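You operate a simulated robot arm through the tools that you are given. There is no shell and no other tool. Be economical: measure what you need, move in short steps, check, and stop when the job is done.

You run a simulated robot arm. Do the job below in one go: nothing can be reset, and whatever is moved stays where it is left.

JOB
Put things in order on the bed. At the end: the black stain dabber stands on top of the beige sleeve board; the purple stain dabber stands where the white stain stick stood; the white stain stick stands where the black stain dabber stood; the yellow soap stands on top of the red binder (marked "HOME"); whatever was shut is shut again. Leave all else as you found it, and nothing knocked over.

The check looks at the end state, three seconds after you hand in, the way a careful person would. Anything else that was tipped, shoved, dropped, spilled or broken makes it a failure.

ROBOT AND FRAMES
A 7-joint arm with a two-finger parallel gripper, fixed in place. Base frame: the origin is at the foot of the arm, x ahead of it, y to its left, z up; the work surface is at about z = 0. Lengths are in mm, angles in rad, forces in N, time in s.
With the tool pointing down near the work surface it reaches from about 240 to 620 mm from the base axis. Its first joint turns from -1.152 to 1.152 rad. Payload 2.6 kg.
The tool frame sits at the grasp point between the pads (the TCP): z along the fingers, y along the line on which they close. The tips reach 30 mm beyond it. Largest opening 94 mm; finger width 28, thickness 10; the body of the gripper, 50 by 96 mm, starts 55 mm behind the TCP.
Orientation is told as [roll, pitch, yaw] about the base's x, y, z axes, in that order, counted from this pose: with the fingers straight down and closing along the base's y, the tool's x points along the base's -x, its y along +y and its z along -z.

CONTROLS
- The arm moves only by the tool move_arm. Its argument "deltas" is a list of rows, each a list of 3 entries, a list of its own where there are three numbers: the shift along the tool's x, y, z in m, then the turn, a rotation vector about the tool's x, y, z in rad, then the opening, from 0 (shut) to 1 (fully open). In form: [[[dx, dy, dz], [wx, wy, wz], claw], ...]. A call has 1 to 12 rows; each row shifts and turns the commanded pose from where the row before left it, along the tool's axes as they then stand. A row lasts 0.2 s, in which the tool goes at most 50 mm and 0.15 rad; a call with a longer step from one row to the next is refused whole, and so is a gripper value outside its range. Where a pose cannot be reached the arm comes as near as it can. A force on the tool above 40 N (or 10 N above the force at the start of the call, whichever is more), or a blocked arm, ends the call early, and 0.2 s more pass. Each finger travels about 72 mm/s and halts on what it meets, pressing with about 43 N; the grip force reading is that of the motor and also rises with nothing between the fingers. The clock runs only during rows and for 0.2 s after the last one: add rows that do not move to give the fingers time. The reply holds the time, the measured pose of the TCP, the force on the tool along the base axes, the opening and the grip force, in the units named above and with some noise.
- Cameras (640 x 400 px; columns grow to the right, rows downward): "scene" is fixed at [51, 446.4, 547.8]; the picture's right is [-0.73, -0.68, 0.00], its down [-0.44, 0.47, -0.76] and it looks along [0.52, -0.56, -0.65] (base axes); focal length 214 px, centre (320, 200). "wrist" rides on the gripper at [76, 14, -102] in the tool frame; the picture's right is [-0.18, 0.98, 0.00], its down [-0.75, -0.14, -0.64] and it looks along [-0.63, -0.12, 0.77] (tool axes); focal length 243 px, centre (320, 200). There is no depth. A picture from a camera that has moved, and an enlarged one, comes with that camera's place and axes in the base frame and with its lens. The place of the scene camera against the robot may be out by one fixed shift of up to 25 mm in any direction.
- snapshot(camera): a new picture of that camera. No time passes.
- close_up(camera, box): a new picture of the part [left, top, right, bottom] of that camera's present view, enlarged. No time passes.
- finish_job(): hands the job in; it is judged then, once.

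Go step by step. Nothing tells you positions but the pictures and the camera data: compare them with the known pose of the tool, close in by small moves and look again before you grip or let go. The budget is 120 turns and 64 pictures, counting those below and the enlarged ones. Unless the task says otherwise, let go and move clear before handing in, and close with one line.

The tools are called after "Request:" as a command line: name --argument value ..., lists and objects as JSON in quotes. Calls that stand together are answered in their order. move_arm: Moves the arm, as the interface text tells. Its arguments: {"type":"object","properties":{"deltas":{"type":"array","items":{"type":"array"}}},"required":["deltas"]} The other tools are called the same way: snapshot (camera) takes a picture; close_up (camera, box) takes an enlarged picture of a part of a camera's view; finish_job () hands the job in.

At the start:

```text
t: 0.0
tcp_pos: [358.5, 47.7, 376.8]
tcp_rot: [0.0, 0.0, 0.0]
wrist_force: [-0.1, 0.4, -0.1]
grip_width: 93.9
gripper_force: 0.1
```

scene: 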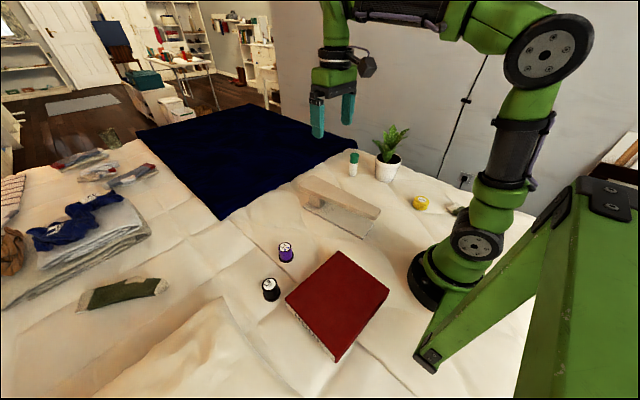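
wrist: 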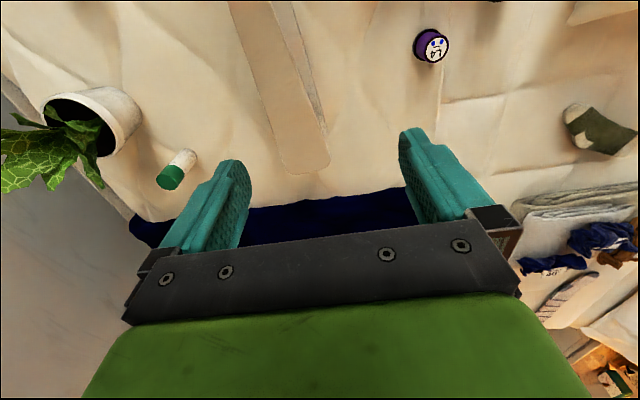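

I see the binder, the two dabbers, the sleeve board, the white stick (green cap), the plant and the yellow soap. I'll take enlarged views before measuring.

Request:
close_up --camera "scene" --box '[240, 220, 400, 370]'

Request:
close_up --camera "scene" --box '[290, 120, 480, 250]'

```text
2.67 times, centred on (320, 295) of scene
camera zoom: at [51.0, 446.4, 547.8], right [-0.73, -0.68, 0.0], down [-0.44, 0.47, -0.76], along [0.52, -0.56, -0.65], focal length 572 px, centre (320, -53)
```

zoom: 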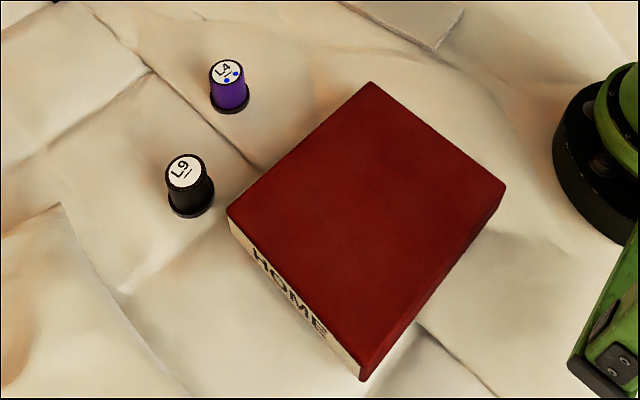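

```text
3.08 times, centred on (385, 185) of scene
camera zoom: at [51.0, 446.4, 547.8], right [-0.73, -0.68, 0.0], down [-0.44, 0.47, -0.76], along [0.52, -0.56, -0.65], focal length 660 px, centre (120, 246)
```

zoom: 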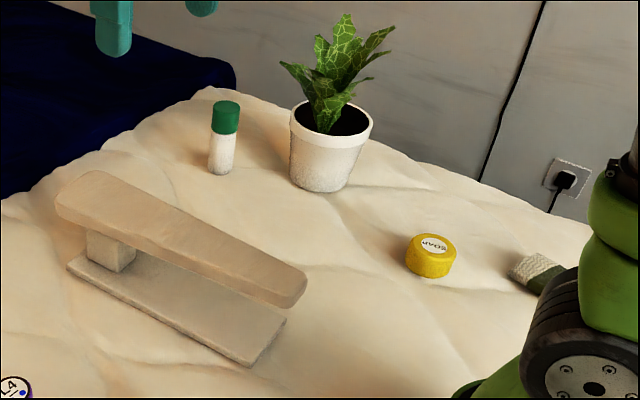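

The dabber L9 (black) is at about (311, 325) and L4 (purple) at about (372, 222). The stick is near (494, -270), the soap near (175, -269), and the binder covers roughly x 96–257, y 125–322. I'll hover above the black dabber and look.

Request:
move_arm --deltas '[[[0.004, 0.023, 0.015], [0, 0, 0], 1], [[0.004, 0.023, 0.015], [0, 0, 0], 1], [[0.004, 0.023, 0.015], [0, 0, 0], 1], [[0.004, 0.023, 0.015], [0, 0, 0], 1], [[0.004, 0.023, 0.015], [0, 0, 0], 1], [[0.004, 0.023, 0.015], [0, 0, 0], 1], [[0.004, 0.023, 0.015], [0, 0, 0], 1], [[0.004, 0.023, 0.015], [0, 0, 0], 1], [[0.004, 0.023, 0.015], [0, 0, 0], 1], [[0.004, 0.023, 0.015], [0, 0, 0], 1], [[0.004, 0.023, 0.015], [0, 0, 0], 1], [[0.003, 0.024, 0.012], [0, 0, 0], 1]]'

Request:
snapshot --camera "wrist"

```text
t: 2.6
tcp_pos: [310.4, 325.3, 199.3]
tcp_rot: [0.001, -0.001, -0.001]
wrist_force: [0.1, -0.3, 0.5]
grip_width: 93.8
gripper_force: 0.1
```

```text
59 pictures are left
camera wrist: at [235.3, 340.9, 301.2], right [0.18, 0.98, 0.0], down [0.75, -0.14, 0.64], along [0.63, -0.12, -0.77], focal length 243 px, centre (320, 200)
```

wrist: 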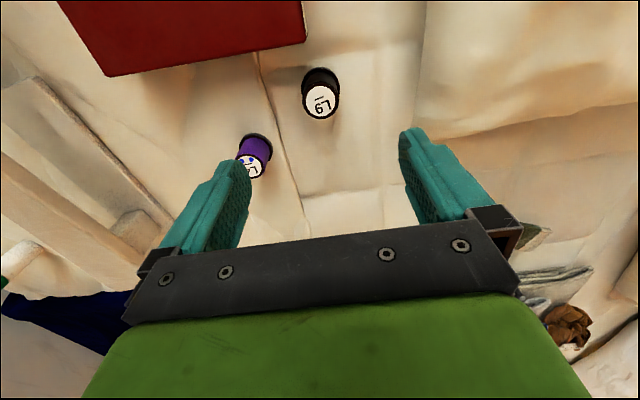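

Black dabber at about (316, 327), ~50 mm tall. I'll descend partway, centre and check.

Request:
move_arm --deltas '[[[-0.002, 0.001, 0.03], [0, 0, 0], 1], [[-0.002, 0.001, 0.03], [0, 0, 0], 1], [[-0.0015, 0, 0.03], [0, 0, 0], 1]]'

Request:
snapshot --camera "wrist"

Request:
snapshot --camera "scene"

```text
t: 3.4
tcp_pos: [316.2, 327.7, 110.9]
tcp_rot: [0.0, -0.002, 0.0]
wrist_force: [-1.0, -0.3, 0.2]
grip_width: 94.0
gripper_force: 0.0
```

```text
58 pictures are left
camera wrist: at [241.1, 343.1, 211.2], right [0.18, 0.98, 0.0], down [0.75, -0.14, 0.64], along [0.63, -0.12, -0.77], focal length 243 px, centre (320, 200)
```

wrist: 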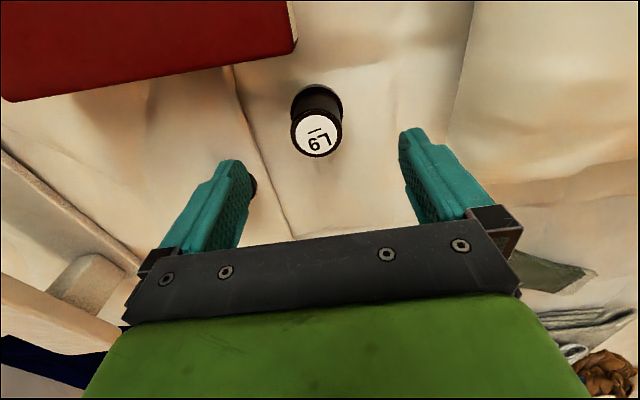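

```text
57 pictures are left
```

scene: 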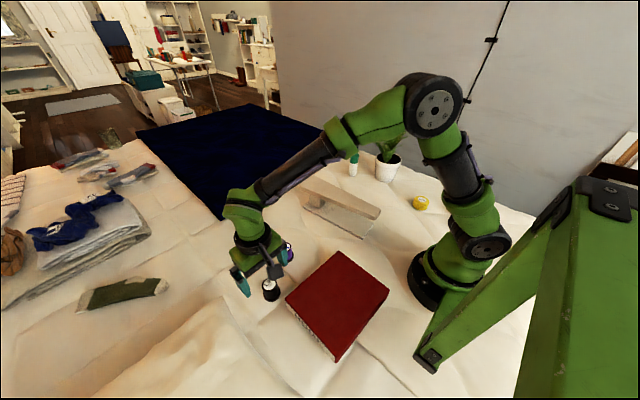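

Centred on the black dabber. Descending and gripping.

Request:
move_arm --deltas '[[[0, 0, 0.03], [0, 0, 0], 1], [[0, 0, 0.03], [0, 0, 0], 1], [[0, 0, 0.012], [0, 0, 0], 1], [[0, 0, 0], [0, 0, 0], 0.6], [[0, 0, 0], [0, 0, 0], 0.35], [[0, 0, 0], [0, 0, 0], 0.2], [[0, 0, 0], [0, 0, 0], 0.2], [[0, 0, 0], [0, 0, 0], 0.2]]'

Request:
snapshot --camera "wrist"

```text
t: 5.2
tcp_pos: [316.6, 327.0, 38.6]
tcp_rot: [0.0, -0.001, -0.001]
wrist_force: [1.3, -0.6, 7.2]
grip_width: 36.7
gripper_force: 43.1
```

```text
56 pictures are left
camera wrist: at [241.2, 342.7, 139.3], right [0.18, 0.98, 0.0], down [0.75, -0.14, 0.64], along [0.63, -0.12, -0.77], focal length 243 px, centre (320, 200)
```

wrist: 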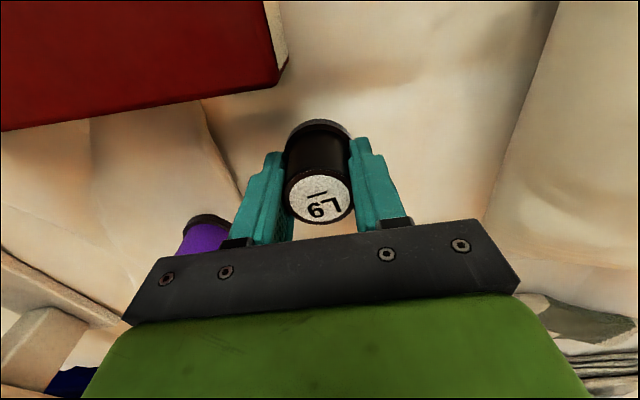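

Gripped (36.7 mm). I'll lift and carry it to above the board's post end, then look.

Request:
move_arm --deltas '[[[0, 0, -0.02], [0, 0, 0], 0.2], [[0, 0, -0.04], [0, 0, 0], 0.2], [[0, 0, -0.05], [0, 0, 0], 0.2], [[0, 0, -0.05], [0, 0, 0], 0.2], [[0, 0, -0.05], [0, 0, 0], 0.2]]'

Request:
move_arm --deltas '[[[-0.01, -0.035, 0], [0, 0, 0], 0.2], [[-0.01, -0.035, 0], [0, 0, 0], 0.2], [[-0.01, -0.035, 0], [0, 0, 0], 0.2], [[-0.01, -0.035, 0], [0, 0, 0], 0.2], [[-0.01, -0.035, 0], [0, 0, 0], 0.2], [[-0.01, -0.035, 0], [0, 0, 0], 0.2], [[-0.01, -0.035, 0], [0, 0, 0], 0.2], [[-0.01, -0.035, 0], [0, 0, 0], 0.2], [[-0.01, -0.035, 0], [0, 0, 0], 0.2], [[-0.01, -0.035, 0], [0, 0, 0], 0.2]]'

Request:
snapshot --camera "wrist"

Request:
snapshot --camera "scene"

```text
t: 6.4
tcp_pos: [316.4, 326.8, 248.6]
tcp_rot: [0.0, 0.001, 0.002]
wrist_force: [0.3, 0.1, -1.4]
grip_width: 36.5
gripper_force: 43.6
```

```text
t: 8.6
tcp_pos: [416.5, -24.6, 249.0]
tcp_rot: [0.0, 0.0, 0.002]
wrist_force: [-1.0, 0.4, -1.0]
grip_width: 36.6
gripper_force: 43.1
```

```text
55 pictures are left
camera wrist: at [342.1, -8.4, 351.2], right [0.18, 0.98, 0.0], down [0.75, -0.14, 0.64], along [0.63, -0.12, -0.77], focal length 243 px, centre (320, 200)
```

wrist: 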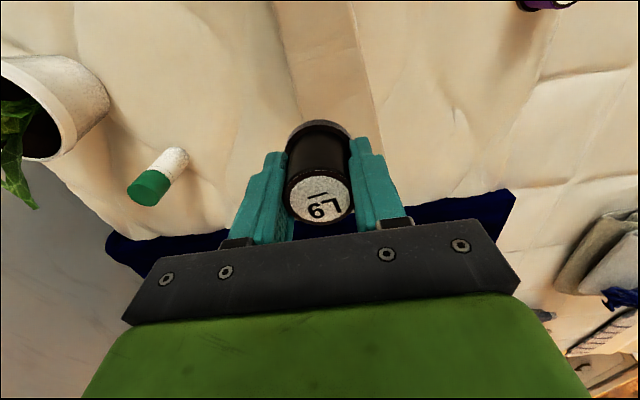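

```text
54 pictures are left
```

scene: 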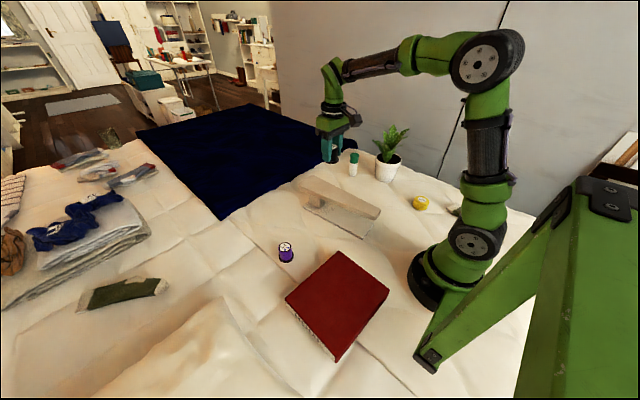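

The held dabber hides the board's end, so I'll move forward and up so the board's far end falls in clear view.

Request:
move_arm --deltas '[[[-0.025, 0, -0.013], [0, 0, 0], 0.2], [[-0.025, 0, -0.013], [0, 0, 0], 0.2], [[-0.025, 0, -0.013], [0, 0, 0], 0.2], [[-0.025, 0, -0.012], [0, 0, 0], 0.2]]'

Request:
snapshot --camera "wrist"

Request:
close_up --camera "scene" --box '[290, 150, 400, 250]'

```text
t: 9.6
tcp_pos: [516.1, -22.0, 300.9]
tcp_rot: [0.0, 0.001, 0.0]
wrist_force: [-0.3, 0.1, -0.6]
grip_width: 36.4
gripper_force: 43.3
```

```text
53 pictures are left
camera wrist: at [441.0, -6.5, 402.1], right [0.18, 0.98, 0.0], down [0.75, -0.14, 0.64], along [0.63, -0.12, -0.77], focal length 243 px, centre (320, 200)
```

wrist: 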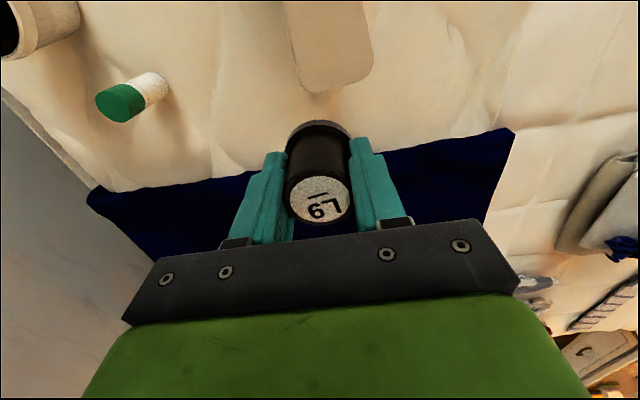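

```text
4.00 times, centred on (345, 200) of scene
camera zoom: at [51.0, 446.4, 547.8], right [-0.73, -0.68, 0.0], down [-0.44, 0.47, -0.76], along [0.52, -0.56, -0.65], focal length 858 px, centre (220, 200)
```

zoom: 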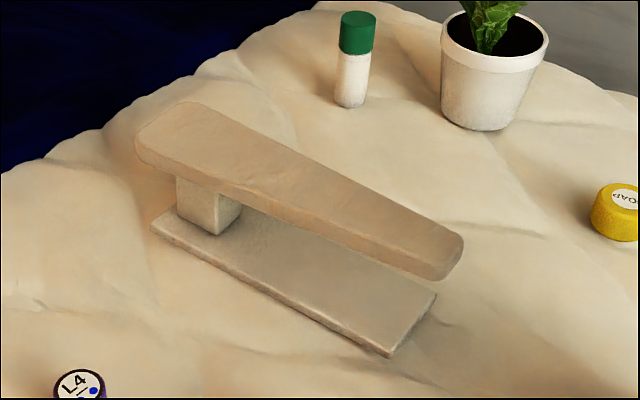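

The board's top is at about z 76, its far end at x≈534, with the centreline at y≈-2 and the post near x 460. I'll go to (465, -2) and descend to just above it.

Request:
move_arm --deltas '[[[0.026, 0.01, 0.03], [0, 0, 0], 0.2], [[0.025, 0.01, 0.03], [0, 0, 0], 0.2], [[0, 0, 0.04], [0, 0, 0], 0.2], [[0, 0, 0.04], [0, 0, 0], 0.2], [[0, 0, 0.025], [0, 0, 0], 0.2]]'

Request:
close_up --camera "scene" --box '[290, 130, 400, 230]'

Request:
snapshot --camera "wrist"

```text
t: 10.9
tcp_pos: [469.4, -1.0, 141.6]
tcp_rot: [0.002, -0.012, -0.002]
wrist_force: [-2.6, -0.4, 6.6]
grip_width: 36.4
gripper_force: 42.9
stopped in row 5: the force on the tool passed its limit (the readings are from after the stop); the commanded pose is now the measured one
```

```text
4.00 times, centred on (345, 180) of scene
camera zoom: at [51.0, 446.4, 547.9], right [-0.73, -0.68, 0.0], down [-0.44, 0.47, -0.76], along [0.52, -0.56, -0.65], focal length 858 px, centre (220, 280)
```

zoom: 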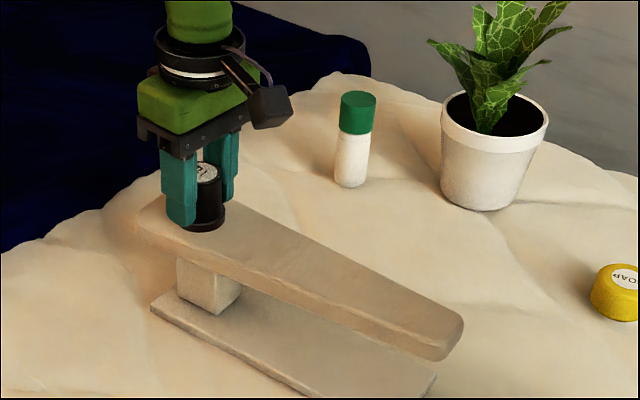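

```text
50 pictures are left
camera wrist: at [392.9, 14.0, 242.3], right [0.19, 0.98, 0.0], down [0.74, -0.14, 0.65], along [0.64, -0.12, -0.76], focal length 243 px, centre (320, 200)
```

wrist: 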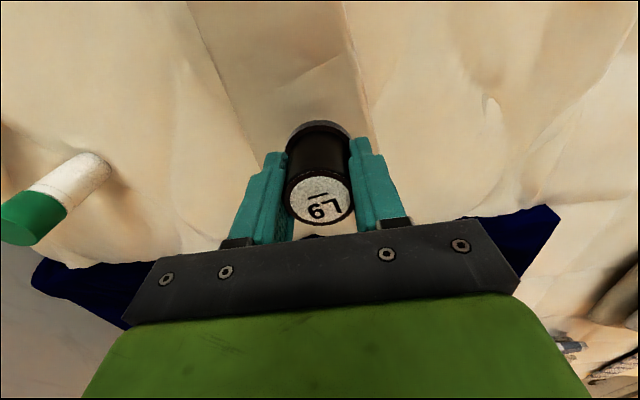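

Contact came at TCP z≈141, so the board top is at about 103 and the dabber rests on it over the post. I'll open and rise.

Request:
move_arm --deltas '[[[0, 0, 0], [0, 0, 0], 0.45], [[0, 0, 0], [0, 0, 0], 0.6], [[0, 0, 0], [0, 0, 0], 0.8], [[0, 0, 0], [0, 0, 0], 0.8], [[0, 0, -0.02], [0, 0, 0], 0.8], [[0, 0, -0.03], [0, 0, 0], 0.8], [[0, 0, -0.04], [0, 0, 0], 0.8], [[0, 0, -0.04], [0, 0, 0], 0.8]]'

Request:
close_up --camera "scene" --box '[290, 130, 400, 230]'

Request:
snapshot --camera "wrist"

```text
t: 12.7
tcp_pos: [469.3, -0.3, 269.8]
tcp_rot: [0.001, -0.013, -0.005]
wrist_force: [-0.4, 0.6, 0.4]
grip_width: 74.8
gripper_force: 0.0
```

```text
4.00 times, centred on (345, 180) of scene
camera zoom: at [51.0, 446.4, 547.8], right [-0.73, -0.68, 0.0], down [-0.44, 0.47, -0.76], along [0.52, -0.56, -0.65], focal length 858 px, centre (220, 280)
```

zoom: 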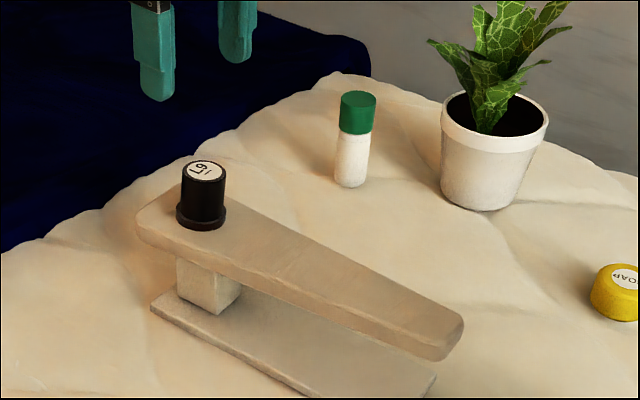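

```text
48 pictures are left
camera wrist: at [392.5, 15.0, 370.9], right [0.19, 0.98, 0.0], down [0.75, -0.14, 0.65], along [0.64, -0.12, -0.76], focal length 243 px, centre (320, 200)
```

wrist: 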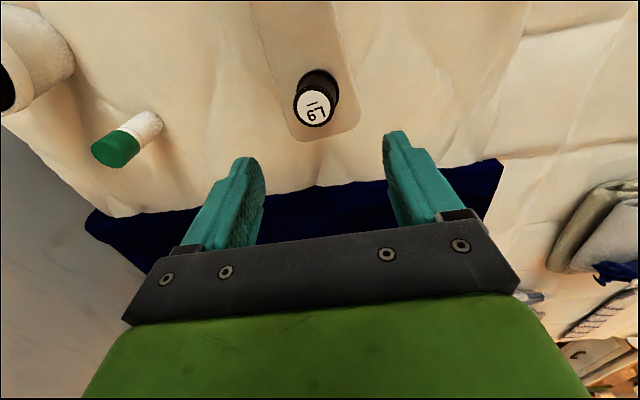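

The black dabber stands on the board over the post. Next I'll go to the white stick near (491, -273), turning the tool by about -0.5 in yaw to keep the camera off the plant.

Request:
move_arm --deltas '[[[0, 0, 0], [0, 0, 0.125], 0.8], [[0, 0, 0], [0, 0, 0.125], 0.8], [[0, 0, 0], [0, 0, 0.125], 0.8], [[0, 0, 0], [0, 0, 0.125], 0.8], [[-0.0189, -0.0284, 0.006], [0, 0, 0], 0.8], [[-0.0189, -0.0284, 0.006], [0, 0, 0], 0.8], [[-0.0189, -0.0284, 0.006], [0, 0, 0], 0.8], [[-0.0189, -0.0284, 0.006], [0, 0, 0], 0.8], [[-0.0189, -0.0284, 0.006], [0, 0, 0], 0.8], [[-0.0189, -0.0284, 0.006], [0, 0, 0], 0.8], [[-0.0189, -0.0284, 0.006], [0, 0, 0], 0.8], [[-0.0189, -0.0284, 0.006], [0, 0, 0], 0.8]]'

Request:
snapshot --camera "wrist"

Request:
snapshot --camera "scene"

```text
t: 15.3
tcp_pos: [492.4, -274.5, 223.9]
tcp_rot: [0.009, -0.012, -0.5]
wrist_force: [1.4, -0.4, 0.2]
grip_width: 75.2
gripper_force: 0.0
```

```text
47 pictures are left
camera wrist: at [431.9, -225.4, 324.2], right [0.63, 0.77, 0.01], down [0.58, -0.49, 0.65], along [0.51, -0.41, -0.76], focal length 243 px, centre (320, 200)
```

wrist: 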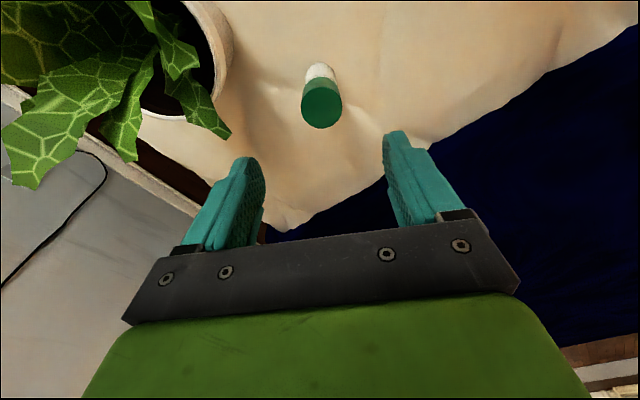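

```text
46 pictures are left
```

scene: 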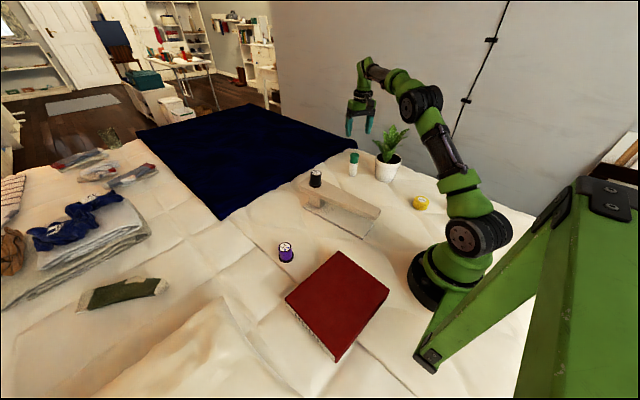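

A leaf tip is around (454, -325, 159), too close to the gripper at this yaw. I'll turn to about -1.7 so the narrow side faces the plant and the camera is on the far side.

Request:
move_arm --deltas '[[[0, 0, 0], [0, 0, 0.15], 0.7], [[0, 0, 0], [0, 0, 0.15], 0.7], [[0, 0, 0], [0, 0, 0.15], 0.7], [[0, 0, 0], [0, 0, 0.15], 0.7], [[0, 0, 0], [0, 0, 0.15], 0.7], [[0, 0, 0], [0, 0, 0.15], 0.7], [[0, 0, 0], [0, 0, 0.15], 0.7], [[0, 0, 0], [0, 0, 0.15], 0.7], [[0, 0, 0], [0.0107, -0.0105, 0], 0.7]]'

Request:
snapshot --camera "wrist"

Request:
close_up --camera "scene" --box '[290, 70, 450, 200]'

```text
t: 17.3
tcp_pos: [491.1, -272.9, 223.2]
tcp_rot: [0.002, -0.007, -1.704]
wrist_force: [-0.8, -0.9, 0.0]
grip_width: 65.9
gripper_force: 0.1
```

```text
45 pictures are left
camera wrist: at [516.1, -198.0, 324.1], right [0.95, -0.31, 0.0], down [-0.24, -0.72, 0.65], along [-0.2, -0.62, -0.76], focal length 243 px, centre (320, 200)
```

wrist: 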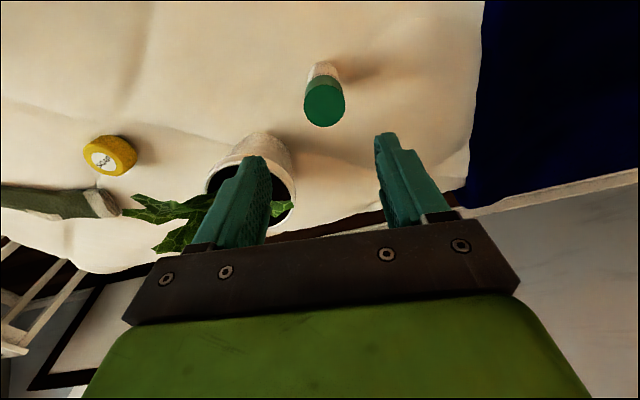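

```text
3.08 times, centred on (370, 135) of scene
camera zoom: at [51.0, 446.4, 547.8], right [-0.73, -0.68, 0.0], down [-0.44, 0.47, -0.76], along [0.52, -0.56, -0.65], focal length 660 px, centre (166, 400)
```

zoom: 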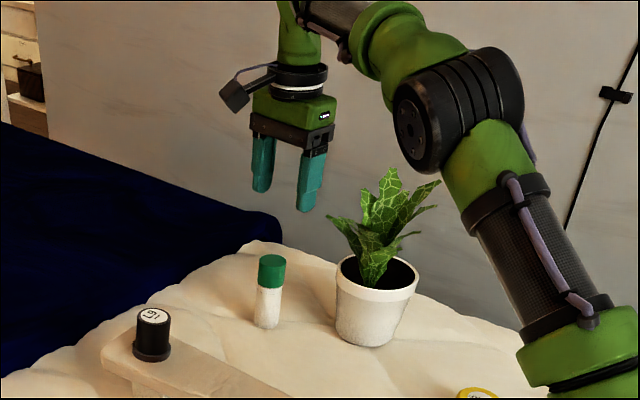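

The stick is at about (497, -273), top at z≈98. I'll shift 6 mm in x, descend partway and check.

Request:
move_arm --deltas '[[[0.0008, 0.006, 0.0], [0, 0, 0], 0.7], [[0, 0, 0.04], [0, 0, 0], 0.7], [[0, 0, 0.04], [0, 0, 0], 0.7]]'

Request:
snapshot --camera "wrist"

Request:
close_up --camera "scene" --box '[290, 70, 450, 200]'

```text
t: 18.1
tcp_pos: [497.8, -274.2, 144.3]
tcp_rot: [0.004, -0.005, -1.703]
wrist_force: [-1.4, -0.1, 0.7]
grip_width: 65.6
gripper_force: 0.0
```

```text
43 pictures are left
camera wrist: at [523.0, -199.0, 245.4], right [0.95, -0.31, 0.0], down [-0.24, -0.72, 0.65], along [-0.2, -0.62, -0.76], focal length 243 px, centre (320, 200)
```

wrist: 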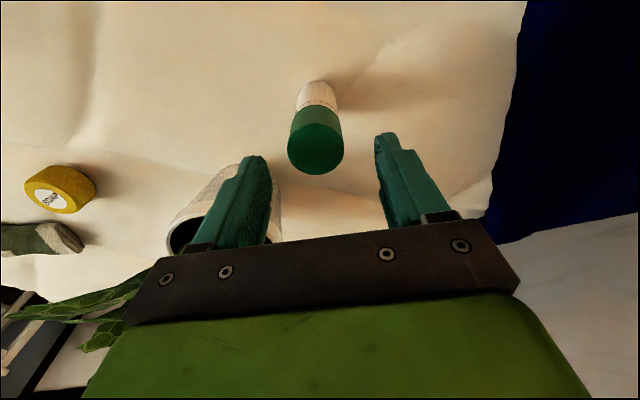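

```text
3.08 times, centred on (370, 135) of scene
camera zoom: at [51.0, 446.4, 547.8], right [-0.73, -0.68, 0.0], down [-0.44, 0.47, -0.76], along [0.52, -0.56, -0.65], focal length 660 px, centre (166, 400)
```

zoom: 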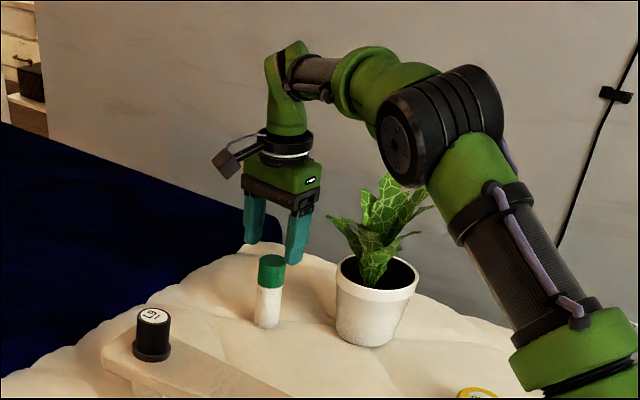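

Aligned on the stick. I'll descend to z≈55 and grip.

Request:
move_arm --deltas '[[[0, -0.001, 0.03], [0, 0, 0], 0.7], [[0, 0, 0.03], [0, 0, 0], 0.7], [[0, 0, 0.029], [0, 0, 0], 0.7], [[0, 0, 0], [0, 0, 0], 0.45], [[0, 0, 0], [0, 0, 0], 0.25], [[0, 0, 0], [0, 0, 0], 0.15], [[0, 0, 0], [0, 0, 0], 0.15]]'

Request:
snapshot --camera "wrist"

Request:
close_up --camera "scene" --box '[290, 70, 450, 200]'

```text
t: 19.7
tcp_pos: [494.9, -275.5, 53.5]
tcp_rot: [0.004, -0.006, -1.702]
wrist_force: [0.1, -0.7, 0.7]
grip_width: 35.9
gripper_force: 43.3
```

```text
41 pictures are left
camera wrist: at [521.4, -199.1, 154.4], right [0.95, -0.31, 0.0], down [-0.24, -0.72, 0.65], along [-0.2, -0.62, -0.76], focal length 243 px, centre (320, 200)
```

wrist: 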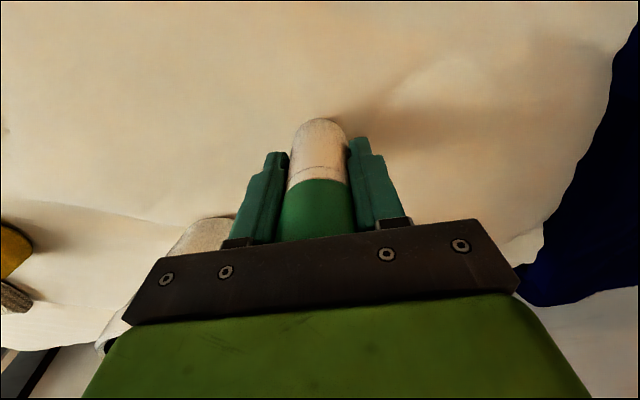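

```text
3.08 times, centred on (370, 135) of scene
camera zoom: at [51.0, 446.4, 547.8], right [-0.73, -0.68, 0.0], down [-0.44, 0.47, -0.76], along [0.52, -0.56, -0.65], focal length 660 px, centre (166, 400)
```

zoom: 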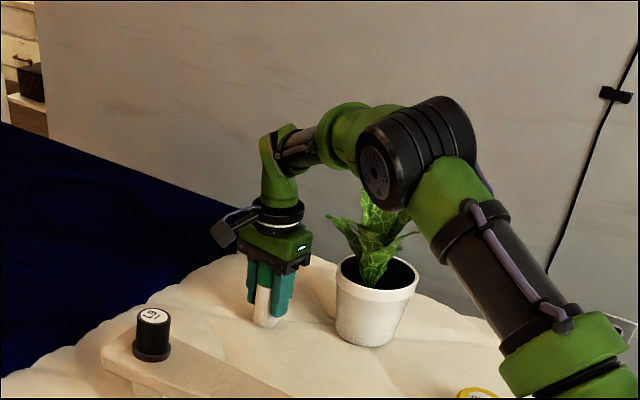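

Stick gripped (35.9 mm). I'll lift straight up and turn back to yaw 0.

Request:
move_arm --deltas '[[[0, 0, -0.02], [0, 0, 0], 0.15], [[0, 0, -0.04], [0, 0, 0], 0.15], [[0, 0, -0.05], [0, 0, 0], 0.15], [[0, 0, -0.05], [0, 0, 0], 0.15], [[0, 0, -0.05], [0, 0, 0], 0.15]]'

Request:
move_arm --deltas '[[[0, 0, 0], [0, 0, -0.142], 0.15], [[0, 0, 0], [0, 0, -0.142], 0.15], [[0, 0, 0], [0, 0, -0.142], 0.15], [[0, 0, 0], [0, 0, -0.142], 0.15], [[0, 0, 0], [0, 0, -0.142], 0.15], [[0, 0, 0], [0, 0, -0.142], 0.15], [[0, 0, 0], [0, 0, -0.142], 0.15], [[0, 0, 0], [0, 0, -0.142], 0.15], [[0, 0, 0], [0, 0, -0.142], 0.15], [[0, 0, 0], [0, 0, -0.142], 0.15], [[0, 0, 0], [0, 0, -0.142], 0.15], [[0, 0, 0], [0, 0, -0.142], 0.15]]'

Request:
snapshot --camera "wrist"

```text
t: 20.9
tcp_pos: [495.6, -274.6, 265.0]
tcp_rot: [0.002, -0.011, -1.702]
wrist_force: [0.3, 0.8, -0.4]
grip_width: 36.2
gripper_force: 42.7
```

```text
t: 23.5
tcp_pos: [495.9, -273.0, 263.3]
tcp_rot: [-0.007, -0.002, 0.008]
wrist_force: [0.0, 0.1, -1.6]
grip_width: 35.5
gripper_force: 42.8
```

```text
39 pictures are left
camera wrist: at [420.6, -257.3, 365.0], right [0.18, 0.98, -0.01], down [0.75, -0.13, 0.64], along [0.63, -0.12, -0.76], focal length 243 px, centre (320, 200)
```

wrist: 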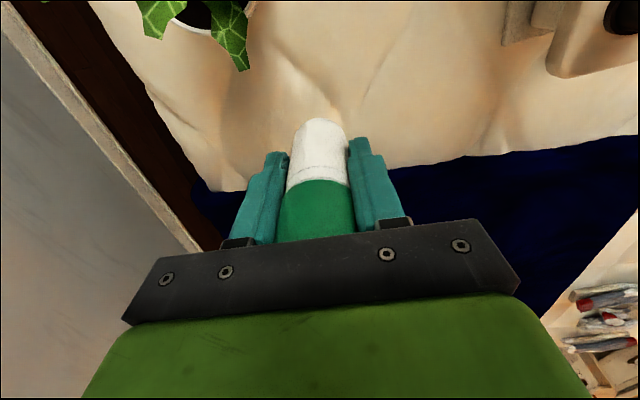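

The stick is centred in the fingers. I'll carry it over to the black dabber's old spot (315.5, 327).

Request:
move_arm --deltas '[[[0.0129, 0.0429, 0], [0, 0, 0], 0.15], [[0.0129, 0.0429, 0], [0, 0, 0], 0.15], [[0.0129, 0.0429, 0], [0, 0, 0], 0.15], [[0.0129, 0.0429, 0], [0, 0, 0], 0.15], [[0.0129, 0.0429, 0], [0, 0, 0], 0.15], [[0.0129, 0.0429, 0], [0, 0, 0], 0.15], [[0.0129, 0.0429, 0], [0, 0, 0], 0.15]]'

Request:
move_arm --deltas '[[[0.0129, 0.0429, 0], [0, 0, 0], 0.15], [[0.0129, 0.0429, 0], [0, 0, 0], 0.15], [[0.0129, 0.0429, 0], [0, 0, 0], 0.15], [[0.0129, 0.0429, 0], [0, 0, 0], 0.15], [[0.0129, 0.0429, 0], [0, 0, 0], 0.15], [[0.0129, 0.0429, 0], [0, 0, 0], 0.15], [[0.0129, 0.0429, 0], [0, 0, 0], 0.15], [[0, 0, 0.04], [0, 0, 0], 0.15], [[0, 0, 0.04], [0, 0, 0], 0.15], [[0, 0, 0.04], [0, 0, 0], 0.15], [[0, 0, 0.04], [0, 0, 0], 0.15]]'

Request:
snapshot --camera "wrist"

Request:
close_up --camera "scene" --box '[200, 200, 360, 300]'

```text
t: 25.1
tcp_pos: [404.5, 24.5, 261.2]
tcp_rot: [-0.006, -0.003, 0.003]
wrist_force: [0.3, 0.1, -1.5]
grip_width: 35.7
gripper_force: 43.0
```

```text
t: 27.5
tcp_pos: [313.7, 325.2, 98.2]
tcp_rot: [-0.008, 0.0, 0.003]
wrist_force: [0.8, -1.1, -1.0]
grip_width: 35.8
gripper_force: 43.1
```

```text
38 pictures are left
camera wrist: at [238.3, 341.9, 199.6], right [0.18, 0.98, -0.01], down [0.75, -0.13, 0.64], along [0.63, -0.12, -0.77], focal length 243 px, centre (320, 200)
```

wrist: 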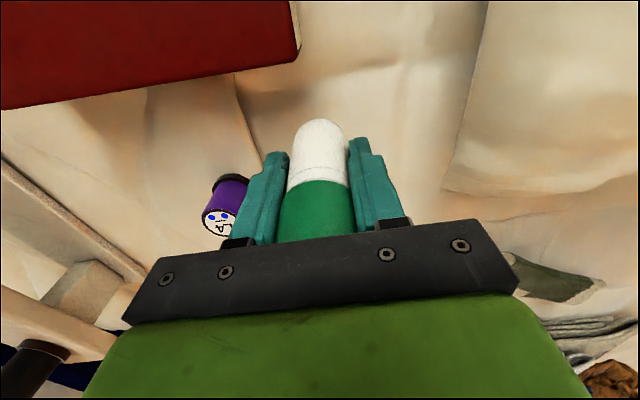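

```text
4.00 times, centred on (280, 250) of scene
camera zoom: at [51.0, 446.4, 547.8], right [-0.73, -0.68, 0.0], down [-0.44, 0.47, -0.76], along [0.52, -0.56, -0.65], focal length 858 px, centre (480, 0)
```

zoom: 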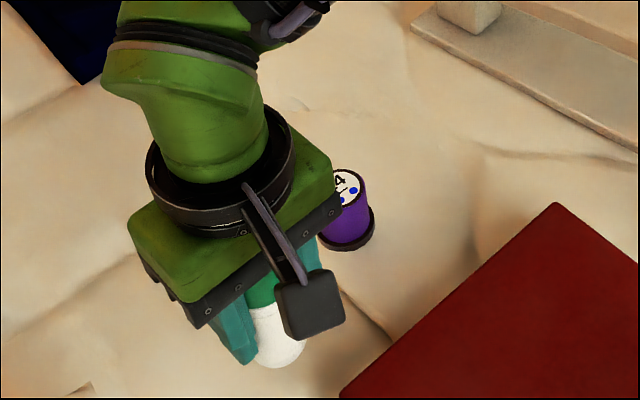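

Slight correction of +2 mm in both x and y, then I'll lower to just above the bed.

Request:
move_arm --deltas '[[[-0.002, 0.002, 0.02], [0, 0, 0], 0.15], [[0, 0, 0.018], [0, 0, 0], 0.15], [[0, 0, 0], [0, 0, 0], 0.15]]'

Request:
move_arm --deltas '[[[0, 0, 0.003], [0, 0, 0], 0.15], [[0, 0, 0], [0, 0, 0], 0.15]]'

Request:
move_arm --deltas '[[[0, 0, 0.002], [0, 0, 0], 0.15], [[0, 0, 0], [0, 0, 0], 0.15]]'

```text
t: 28.3
tcp_pos: [315.4, 327.0, 60.2]
tcp_rot: [-0.006, -0.002, 0.004]
wrist_force: [0.0, 0.2, -1.3]
grip_width: 35.5
gripper_force: 42.7
```

```text
t: 28.9
tcp_pos: [316.1, 326.3, 57.5]
tcp_rot: [-0.005, -0.002, 0.004]
wrist_force: [0.5, 0.8, -1.3]
grip_width: 35.1
gripper_force: 43.1
```

```text
t: 29.5
tcp_pos: [315.5, 326.2, 57.0]
tcp_rot: [-0.007, -0.001, 0.003]
wrist_force: [0.0, 0.2, 0.4]
grip_width: 35.3
gripper_force: 42.7
```

The load is starting to come off; I'll lower a little more.

Request:
move_arm --deltas '[[[0, 0, 0.0015], [0, 0, 0], 0.15], [[0, 0, 0], [0, 0, 0], 0.15]]'

Request:
close_up --camera "scene" --box '[200, 200, 360, 300]'

```text
t: 30.1
tcp_pos: [315.9, 326.9, 55.1]
tcp_rot: [-0.007, -0.002, 0.004]
wrist_force: [0.4, 0.6, -1.2]
grip_width: 35.5
gripper_force: 42.9
```

```text
4.00 times, centred on (280, 250) of scene
camera zoom: at [51.0, 446.4, 547.8], right [-0.73, -0.68, 0.0], down [-0.44, 0.47, -0.76], along [0.52, -0.56, -0.65], focal length 858 px, centre (480, 0)
```

zoom: 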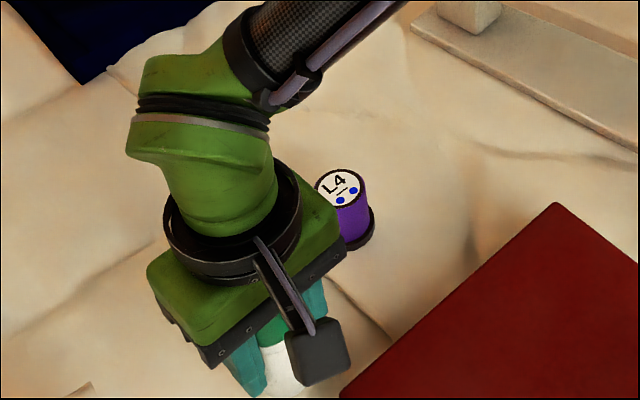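

Still hanging. Two more small steps down.

Request:
move_arm --deltas '[[[0, 0, 0.0015], [0, 0, 0], 0.15], [[0, 0, 0], [0, 0, 0], 0.15]]'

Request:
move_arm --deltas '[[[0, 0, 0.0015], [0, 0, 0], 0.15], [[0, 0, 0], [0, 0, 0], 0.15]]'

```text
t: 30.7
tcp_pos: [316.1, 327.0, 54.8]
tcp_rot: [-0.004, -0.005, 0.004]
wrist_force: [-2.8, -4.1, 14.0]
grip_width: 35.0
gripper_force: 43.4
```

```text
t: 31.3
tcp_pos: [315.9, 327.2, 51.8]
tcp_rot: [-0.006, -0.004, 0.002]
wrist_force: [1.5, -4.5, 14.4]
grip_width: 35.2
gripper_force: 43.4
```

Contact made (about 14 N). I'll ease up 1 mm, open gently and rise.

Request:
move_arm --deltas '[[[0, 0, -0.0015], [0, 0, 0], 0.15], [[0, 0, 0], [0, 0, 0], 0.4], [[0, 0, 0], [0, 0, 0], 0.5], [[0, 0, 0], [0, 0, 0], 0.7], [[0, 0, 0], [0, 0, 0], 0.7], [[0, 0, -0.02], [0, 0, 0], 0.7], [[0, 0, -0.04], [0, 0, 0], 0.7], [[0, 0, -0.04], [0, 0, 0], 0.7], [[0, 0, -0.04], [0, 0, 0], 0.7]]'

Request:
snapshot --camera "wrist"

Request:
snapshot --camera "scene"

```text
t: 33.3
tcp_pos: [315.6, 329.9, 194.1]
tcp_rot: [-0.007, -0.002, 0.002]
wrist_force: [1.1, 0.5, -0.8]
grip_width: 65.6
gripper_force: 0.0
```

```text
35 pictures are left
camera wrist: at [240.4, 345.6, 294.3], right [0.18, 0.98, -0.01], down [0.75, -0.13, 0.64], along [0.63, -0.12, -0.77], focal length 243 px, centre (320, 200)
```

wrist: 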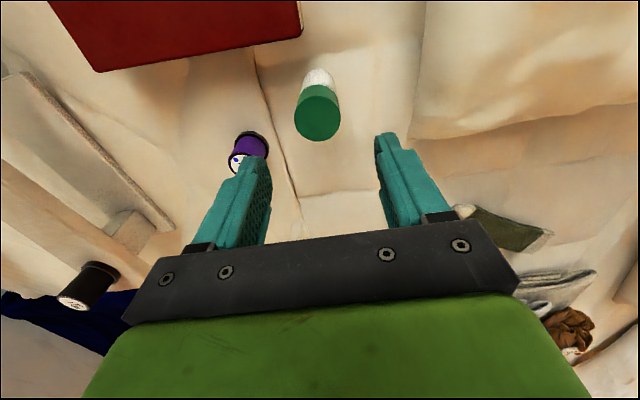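

```text
34 pictures are left
```

scene: 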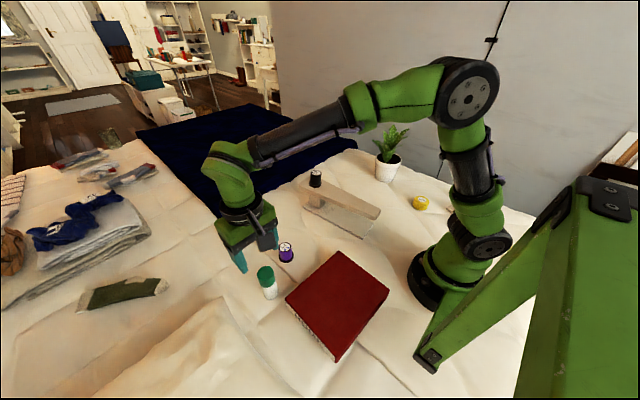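

The stick stands at the black dabber's old spot. Now I'll hover over the purple dabber near (372, 222).

Request:
move_arm --deltas '[[[-0.019, -0.036, 0], [0, 0, 0], 0.8], [[-0.019, -0.036, 0], [0, 0, 0], 0.8], [[-0.019, -0.036, 0.02], [0, 0, 0], 0.8], [[0, 0, 0.03], [0, 0, 0], 0.8]]'

Request:
snapshot --camera "wrist"

```text
t: 34.3
tcp_pos: [373.3, 217.7, 143.1]
tcp_rot: [-0.009, -0.003, 0.003]
wrist_force: [-0.7, 0.0, -0.4]
grip_width: 75.2
gripper_force: 0.0
```

```text
33 pictures are left
camera wrist: at [298.5, 234.6, 244.5], right [0.18, 0.98, -0.01], down [0.75, -0.13, 0.64], along [0.63, -0.12, -0.76], focal length 243 px, centre (320, 200)
```

wrist: 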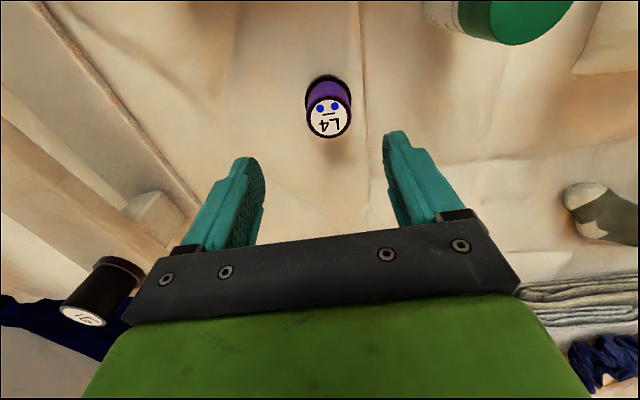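

Purple is at about (375.5, 225.5). I'll correct and check at lower height before gripping.

Request:
move_arm --deltas '[[[-0.002, 0.0075, 0.02], [-0.009, 0, 0], 0.9], [[0, 0, 0.025], [0, 0, 0], 0.9], [[0, 0, 0], [0, 0, 0], 0.9]]'

Request:
snapshot --camera "wrist"

```text
t: 35.1
tcp_pos: [375.2, 226.5, 97.5]
tcp_rot: [0.002, -0.001, 0.003]
wrist_force: [-0.3, 0.5, -0.1]
grip_width: 84.7
gripper_force: 0.1
```

```text
32 pictures are left
camera wrist: at [299.5, 242.4, 198.6], right [0.18, 0.98, 0.0], down [0.75, -0.14, 0.64], along [0.63, -0.11, -0.77], focal length 243 px, centre (320, 200)
```

wrist: 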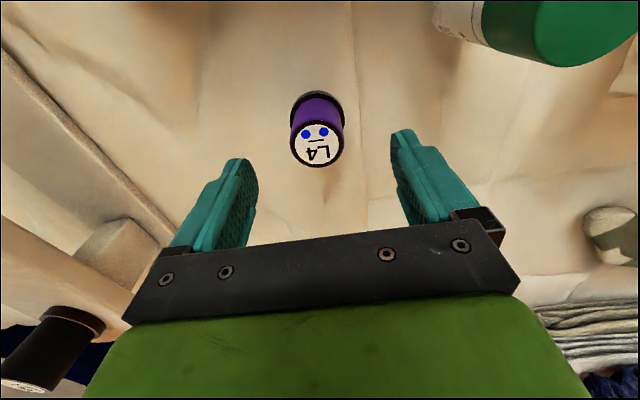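

Centred. Descending and gripping.

Request:
move_arm --deltas '[[[0, 0.001, 0.03], [0, 0, 0], 0.9], [[0, 0, 0.029], [0, 0, 0], 0.9], [[0, 0, 0], [0, 0, 0], 0.6], [[0, 0, 0], [0, 0, 0], 0.35], [[0, 0, 0], [0, 0, 0], 0.2], [[0, 0, 0], [0, 0, 0], 0.2], [[0, 0, 0], [0, 0, 0], 0.2]]'

Request:
snapshot --camera "wrist"

```text
t: 36.7
tcp_pos: [374.7, 227.6, 39.8]
tcp_rot: [0.0, -0.003, 0.005]
wrist_force: [-0.3, -0.3, 0.5]
grip_width: 36.4
gripper_force: 43.1
```

```text
31 pictures are left
camera wrist: at [300.1, 243.0, 140.9], right [0.18, 0.98, 0.0], down [0.75, -0.14, 0.64], along [0.63, -0.11, -0.77], focal length 243 px, centre (320, 200)
```

wrist: 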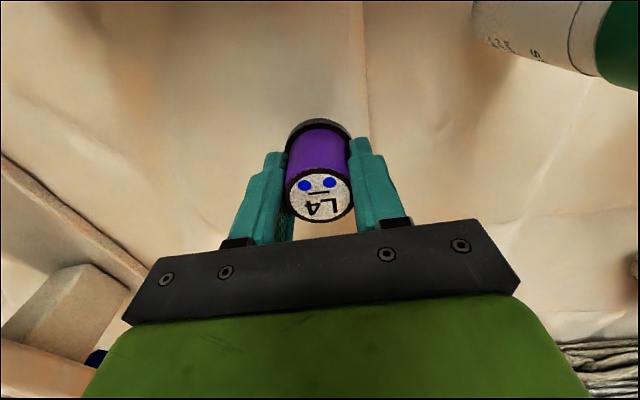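

Purple gripped. Lifting, then carrying to the stick's old spot (495.5, -274.5) at a safe height.

Request:
move_arm --deltas '[[[0, 0, -0.02], [0, 0, 0], 0.2], [[0, 0, -0.04], [0, 0, 0], 0.2], [[0, 0, -0.05], [0, 0, 0], 0.2], [[0, 0, -0.05], [0, 0, 0], 0.2], [[0, 0, -0.05], [0, 0, 0], 0.2], [[0, 0, -0.02], [0, 0, 0], 0.2]]'

Request:
move_arm --deltas '[[[-0.0101, -0.0418, 0], [0, 0, 0], 0.2], [[-0.0101, -0.0418, 0], [0, 0, 0], 0.2], [[-0.0101, -0.0418, 0], [0, 0, 0], 0.2], [[-0.0101, -0.0418, 0], [0, 0, 0], 0.2], [[-0.0101, -0.0418, 0], [0, 0, 0], 0.2], [[-0.0101, -0.0418, 0], [0, 0, 0], 0.2], [[-0.0101, -0.0418, 0], [0, 0, 0], 0.2], [[-0.0101, -0.0418, 0], [0, 0, 0], 0.2], [[-0.0101, -0.0418, 0], [0, 0, 0], 0.2], [[-0.0101, -0.0418, 0], [0, 0, 0], 0.2], [[-0.0101, -0.0418, 0], [0, 0, 0], 0.2], [[-0.0101, -0.0418, 0], [0, 0, 0], 0.2]]'

Request:
move_arm --deltas '[[[0, 0, 0], [0, 0, 0.142], 0.2], [[0, 0, 0], [0, 0, 0.142], 0.2], [[0, 0, 0], [0, 0, 0.142], 0.2], [[0, 0, 0], [0, 0, 0.142], 0.2], [[0, 0, 0], [0, 0, 0.142], 0.2], [[0, 0, 0], [0, 0, 0.142], 0.2], [[0, 0, 0], [0, 0, 0.142], 0.2], [[0, 0, 0], [0, 0, 0.142], 0.2], [[0, 0, 0], [0, 0, 0.142], 0.2], [[0, 0, 0], [0, 0, 0.142], 0.2], [[0, 0, 0], [0, 0, 0.142], 0.2], [[0, 0, 0], [0, 0, 0.142], 0.2]]'

```text
t: 38.1
tcp_pos: [375.3, 230.3, 272.7]
tcp_rot: [0.002, 0.0, 0.005]
wrist_force: [-0.1, 0.3, 0.0]
grip_width: 36.3
gripper_force: 42.9
```

```text
t: 40.7
tcp_pos: [496.4, -273.1, 270.2]
tcp_rot: [0.002, -0.001, 0.003]
wrist_force: [-0.1, 0.5, -0.2]
grip_width: 36.4
gripper_force: 42.7
```

```text
t: 43.3
tcp_pos: [497.1, -271.8, 269.6]
tcp_rot: [0.001, 0.001, -1.703]
wrist_force: [-0.1, 0.4, -0.4]
grip_width: 36.1
gripper_force: 42.7
```

Now I'll lower to about z=55 with a small position correction.

Request:
move_arm --deltas '[[[-0.0025, -0.001, 0.04], [0, 0, 0], 0.2], [[0, 0, 0.05], [0, 0, 0], 0.2], [[0, 0, 0.05], [0, 0, 0], 0.2], [[0, 0, 0.05], [0, 0, 0], 0.2], [[0, 0, 0.02], [0, 0, 0], 0.2], [[0, 0, 0], [0, 0, 0], 0.2]]'

Request:
snapshot --camera "wrist"

Request:
close_up --camera "scene" --box '[290, 100, 450, 200]'

```text
t: 44.7
tcp_pos: [496.2, -275.8, 57.5]
tcp_rot: [0.001, 0.003, -1.701]
wrist_force: [0.5, 0.3, -0.5]
grip_width: 36.6
gripper_force: 42.9
```

```text
30 pictures are left
camera wrist: at [520.6, -201.3, 159.2], right [0.95, -0.31, 0.0], down [-0.24, -0.73, 0.64], along [-0.2, -0.61, -0.77], focal length 243 px, centre (320, 200)
```

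wrist: 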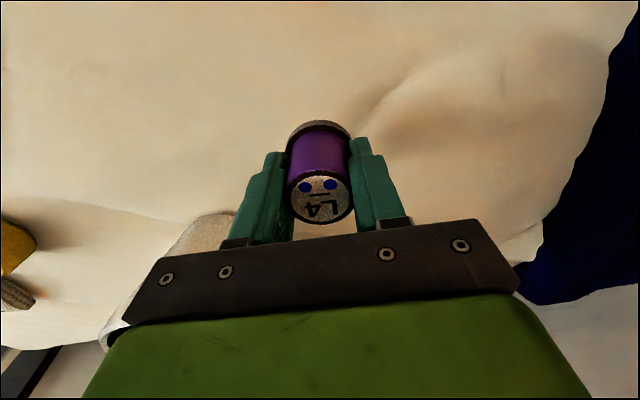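

```text
4.00 times, centred on (370, 150) of scene
camera zoom: at [51.0, 446.4, 547.8], right [-0.73, -0.68, 0.0], down [-0.44, 0.47, -0.76], along [0.52, -0.56, -0.65], focal length 858 px, centre (120, 400)
```

zoom: 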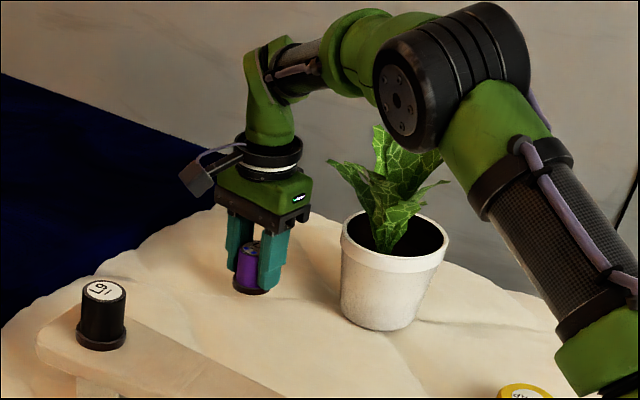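

Lowering in small steps to contact, expected near z≈40.

Request:
move_arm --deltas '[[[0, 0, 0.014], [0, 0, 0], 0.2], [[0, 0, 0], [0, 0, 0], 0.2]]'

Request:
move_arm --deltas '[[[0, 0, 0.002], [0, 0, 0], 0.2], [[0, 0, 0], [0, 0, 0], 0.2]]'

Request:
move_arm --deltas '[[[0, 0, 0.0015], [0, 0, 0], 0.2], [[0, 0, 0], [0, 0, 0], 0.2]]'

```text
t: 45.3
tcp_pos: [495.0, -275.2, 44.0]
tcp_rot: [-0.001, 0.002, -1.702]
wrist_force: [-0.2, -0.2, -0.3]
grip_width: 36.5
gripper_force: 43.1
```

```text
t: 45.9
tcp_pos: [497.2, -273.8, 42.4]
tcp_rot: [0.003, 0.0, -1.701]
wrist_force: [-0.9, 0.2, -0.6]
grip_width: 36.2
gripper_force: 43.0
```

```text
t: 46.5
tcp_pos: [496.8, -274.5, 41.8]
tcp_rot: [0.002, 0.003, -1.702]
wrist_force: [-0.2, 0.1, -0.7]
grip_width: 36.3
gripper_force: 42.9
```

Request:
move_arm --deltas '[[[0, 0, 0.0015], [0, 0, 0], 0.2], [[0, 0, 0], [0, 0, 0], 0.2]]'

Request:
move_arm --deltas '[[[0, 0, 0.0015], [0, 0, 0], 0.2], [[0, 0, 0], [0, 0, 0], 0.2]]'

```text
t: 47.1
tcp_pos: [497.4, -274.5, 40.6]
tcp_rot: [0.002, 0.0, -1.701]
wrist_force: [0.6, 0.0, 0.1]
grip_width: 36.4
gripper_force: 42.5
```

```text
t: 47.7
tcp_pos: [498.0, -275.0, 39.9]
tcp_rot: [0.002, 0.003, -1.701]
wrist_force: [0.4, 0.7, 0.4]
grip_width: 36.3
gripper_force: 42.7
```

Request:
move_arm --deltas '[[[0, 0, 0.0015], [0, 0, 0], 0.2], [[0, 0, 0], [0, 0, 0], 0.2]]'

```text
t: 48.3
tcp_pos: [497.2, -275.5, 39.5]
tcp_rot: [0.003, 0.002, -1.703]
wrist_force: [-4.1, 3.2, 12.5]
grip_width: 36.1
gripper_force: 42.8
```

Contact. I'll release and rise.

Request:
move_arm --deltas '[[[0, 0, -0.001], [0, 0, 0], 0.2], [[0, 0, 0], [0, 0, 0], 0.45], [[0, 0, 0], [0, 0, 0], 0.55], [[0, 0, 0], [0, 0, 0], 0.7], [[0, 0, 0], [0, 0, 0], 0.7], [[0, 0, -0.02], [0, 0, 0], 0.7], [[0, 0, -0.04], [0, 0, 0], 0.7], [[0, 0, -0.05], [0, 0, 0], 0.7], [[0, 0, -0.05], [0, 0, 0], 0.7], [[0, 0, -0.05], [0, 0, 0], 0.7]]'

Request:
snapshot --camera "wrist"

Request:
close_up --camera "scene" --box '[290, 120, 480, 250]'

```text
t: 50.5
tcp_pos: [496.6, -275.7, 247.8]
tcp_rot: [0.001, 0.003, -1.702]
wrist_force: [0.5, 0.1, 0.0]
grip_width: 65.7
gripper_force: 0.0
```

```text
28 pictures are left
camera wrist: at [521.2, -200.6, 349.4], right [0.95, -0.31, 0.0], down [-0.24, -0.73, 0.64], along [-0.2, -0.61, -0.77], focal length 243 px, centre (320, 200)
```

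wrist: 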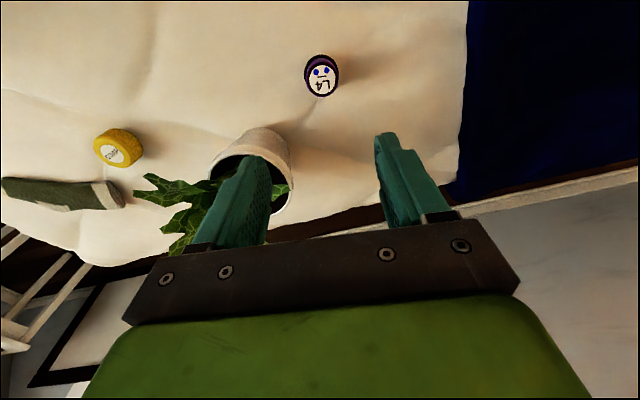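

```text
3.08 times, centred on (385, 185) of scene
camera zoom: at [51.0, 446.4, 547.8], right [-0.73, -0.68, 0.0], down [-0.44, 0.47, -0.76], along [0.52, -0.56, -0.65], focal length 660 px, centre (120, 246)
```

zoom: 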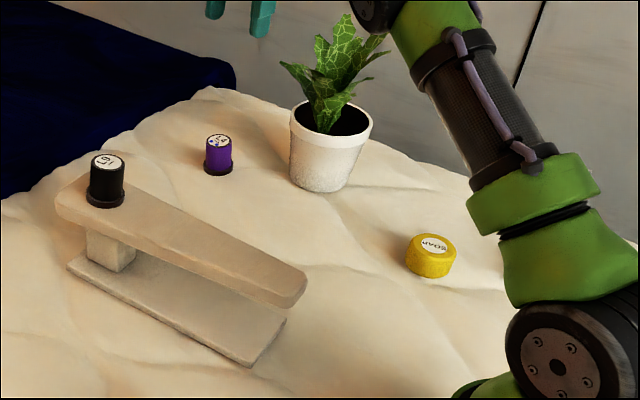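

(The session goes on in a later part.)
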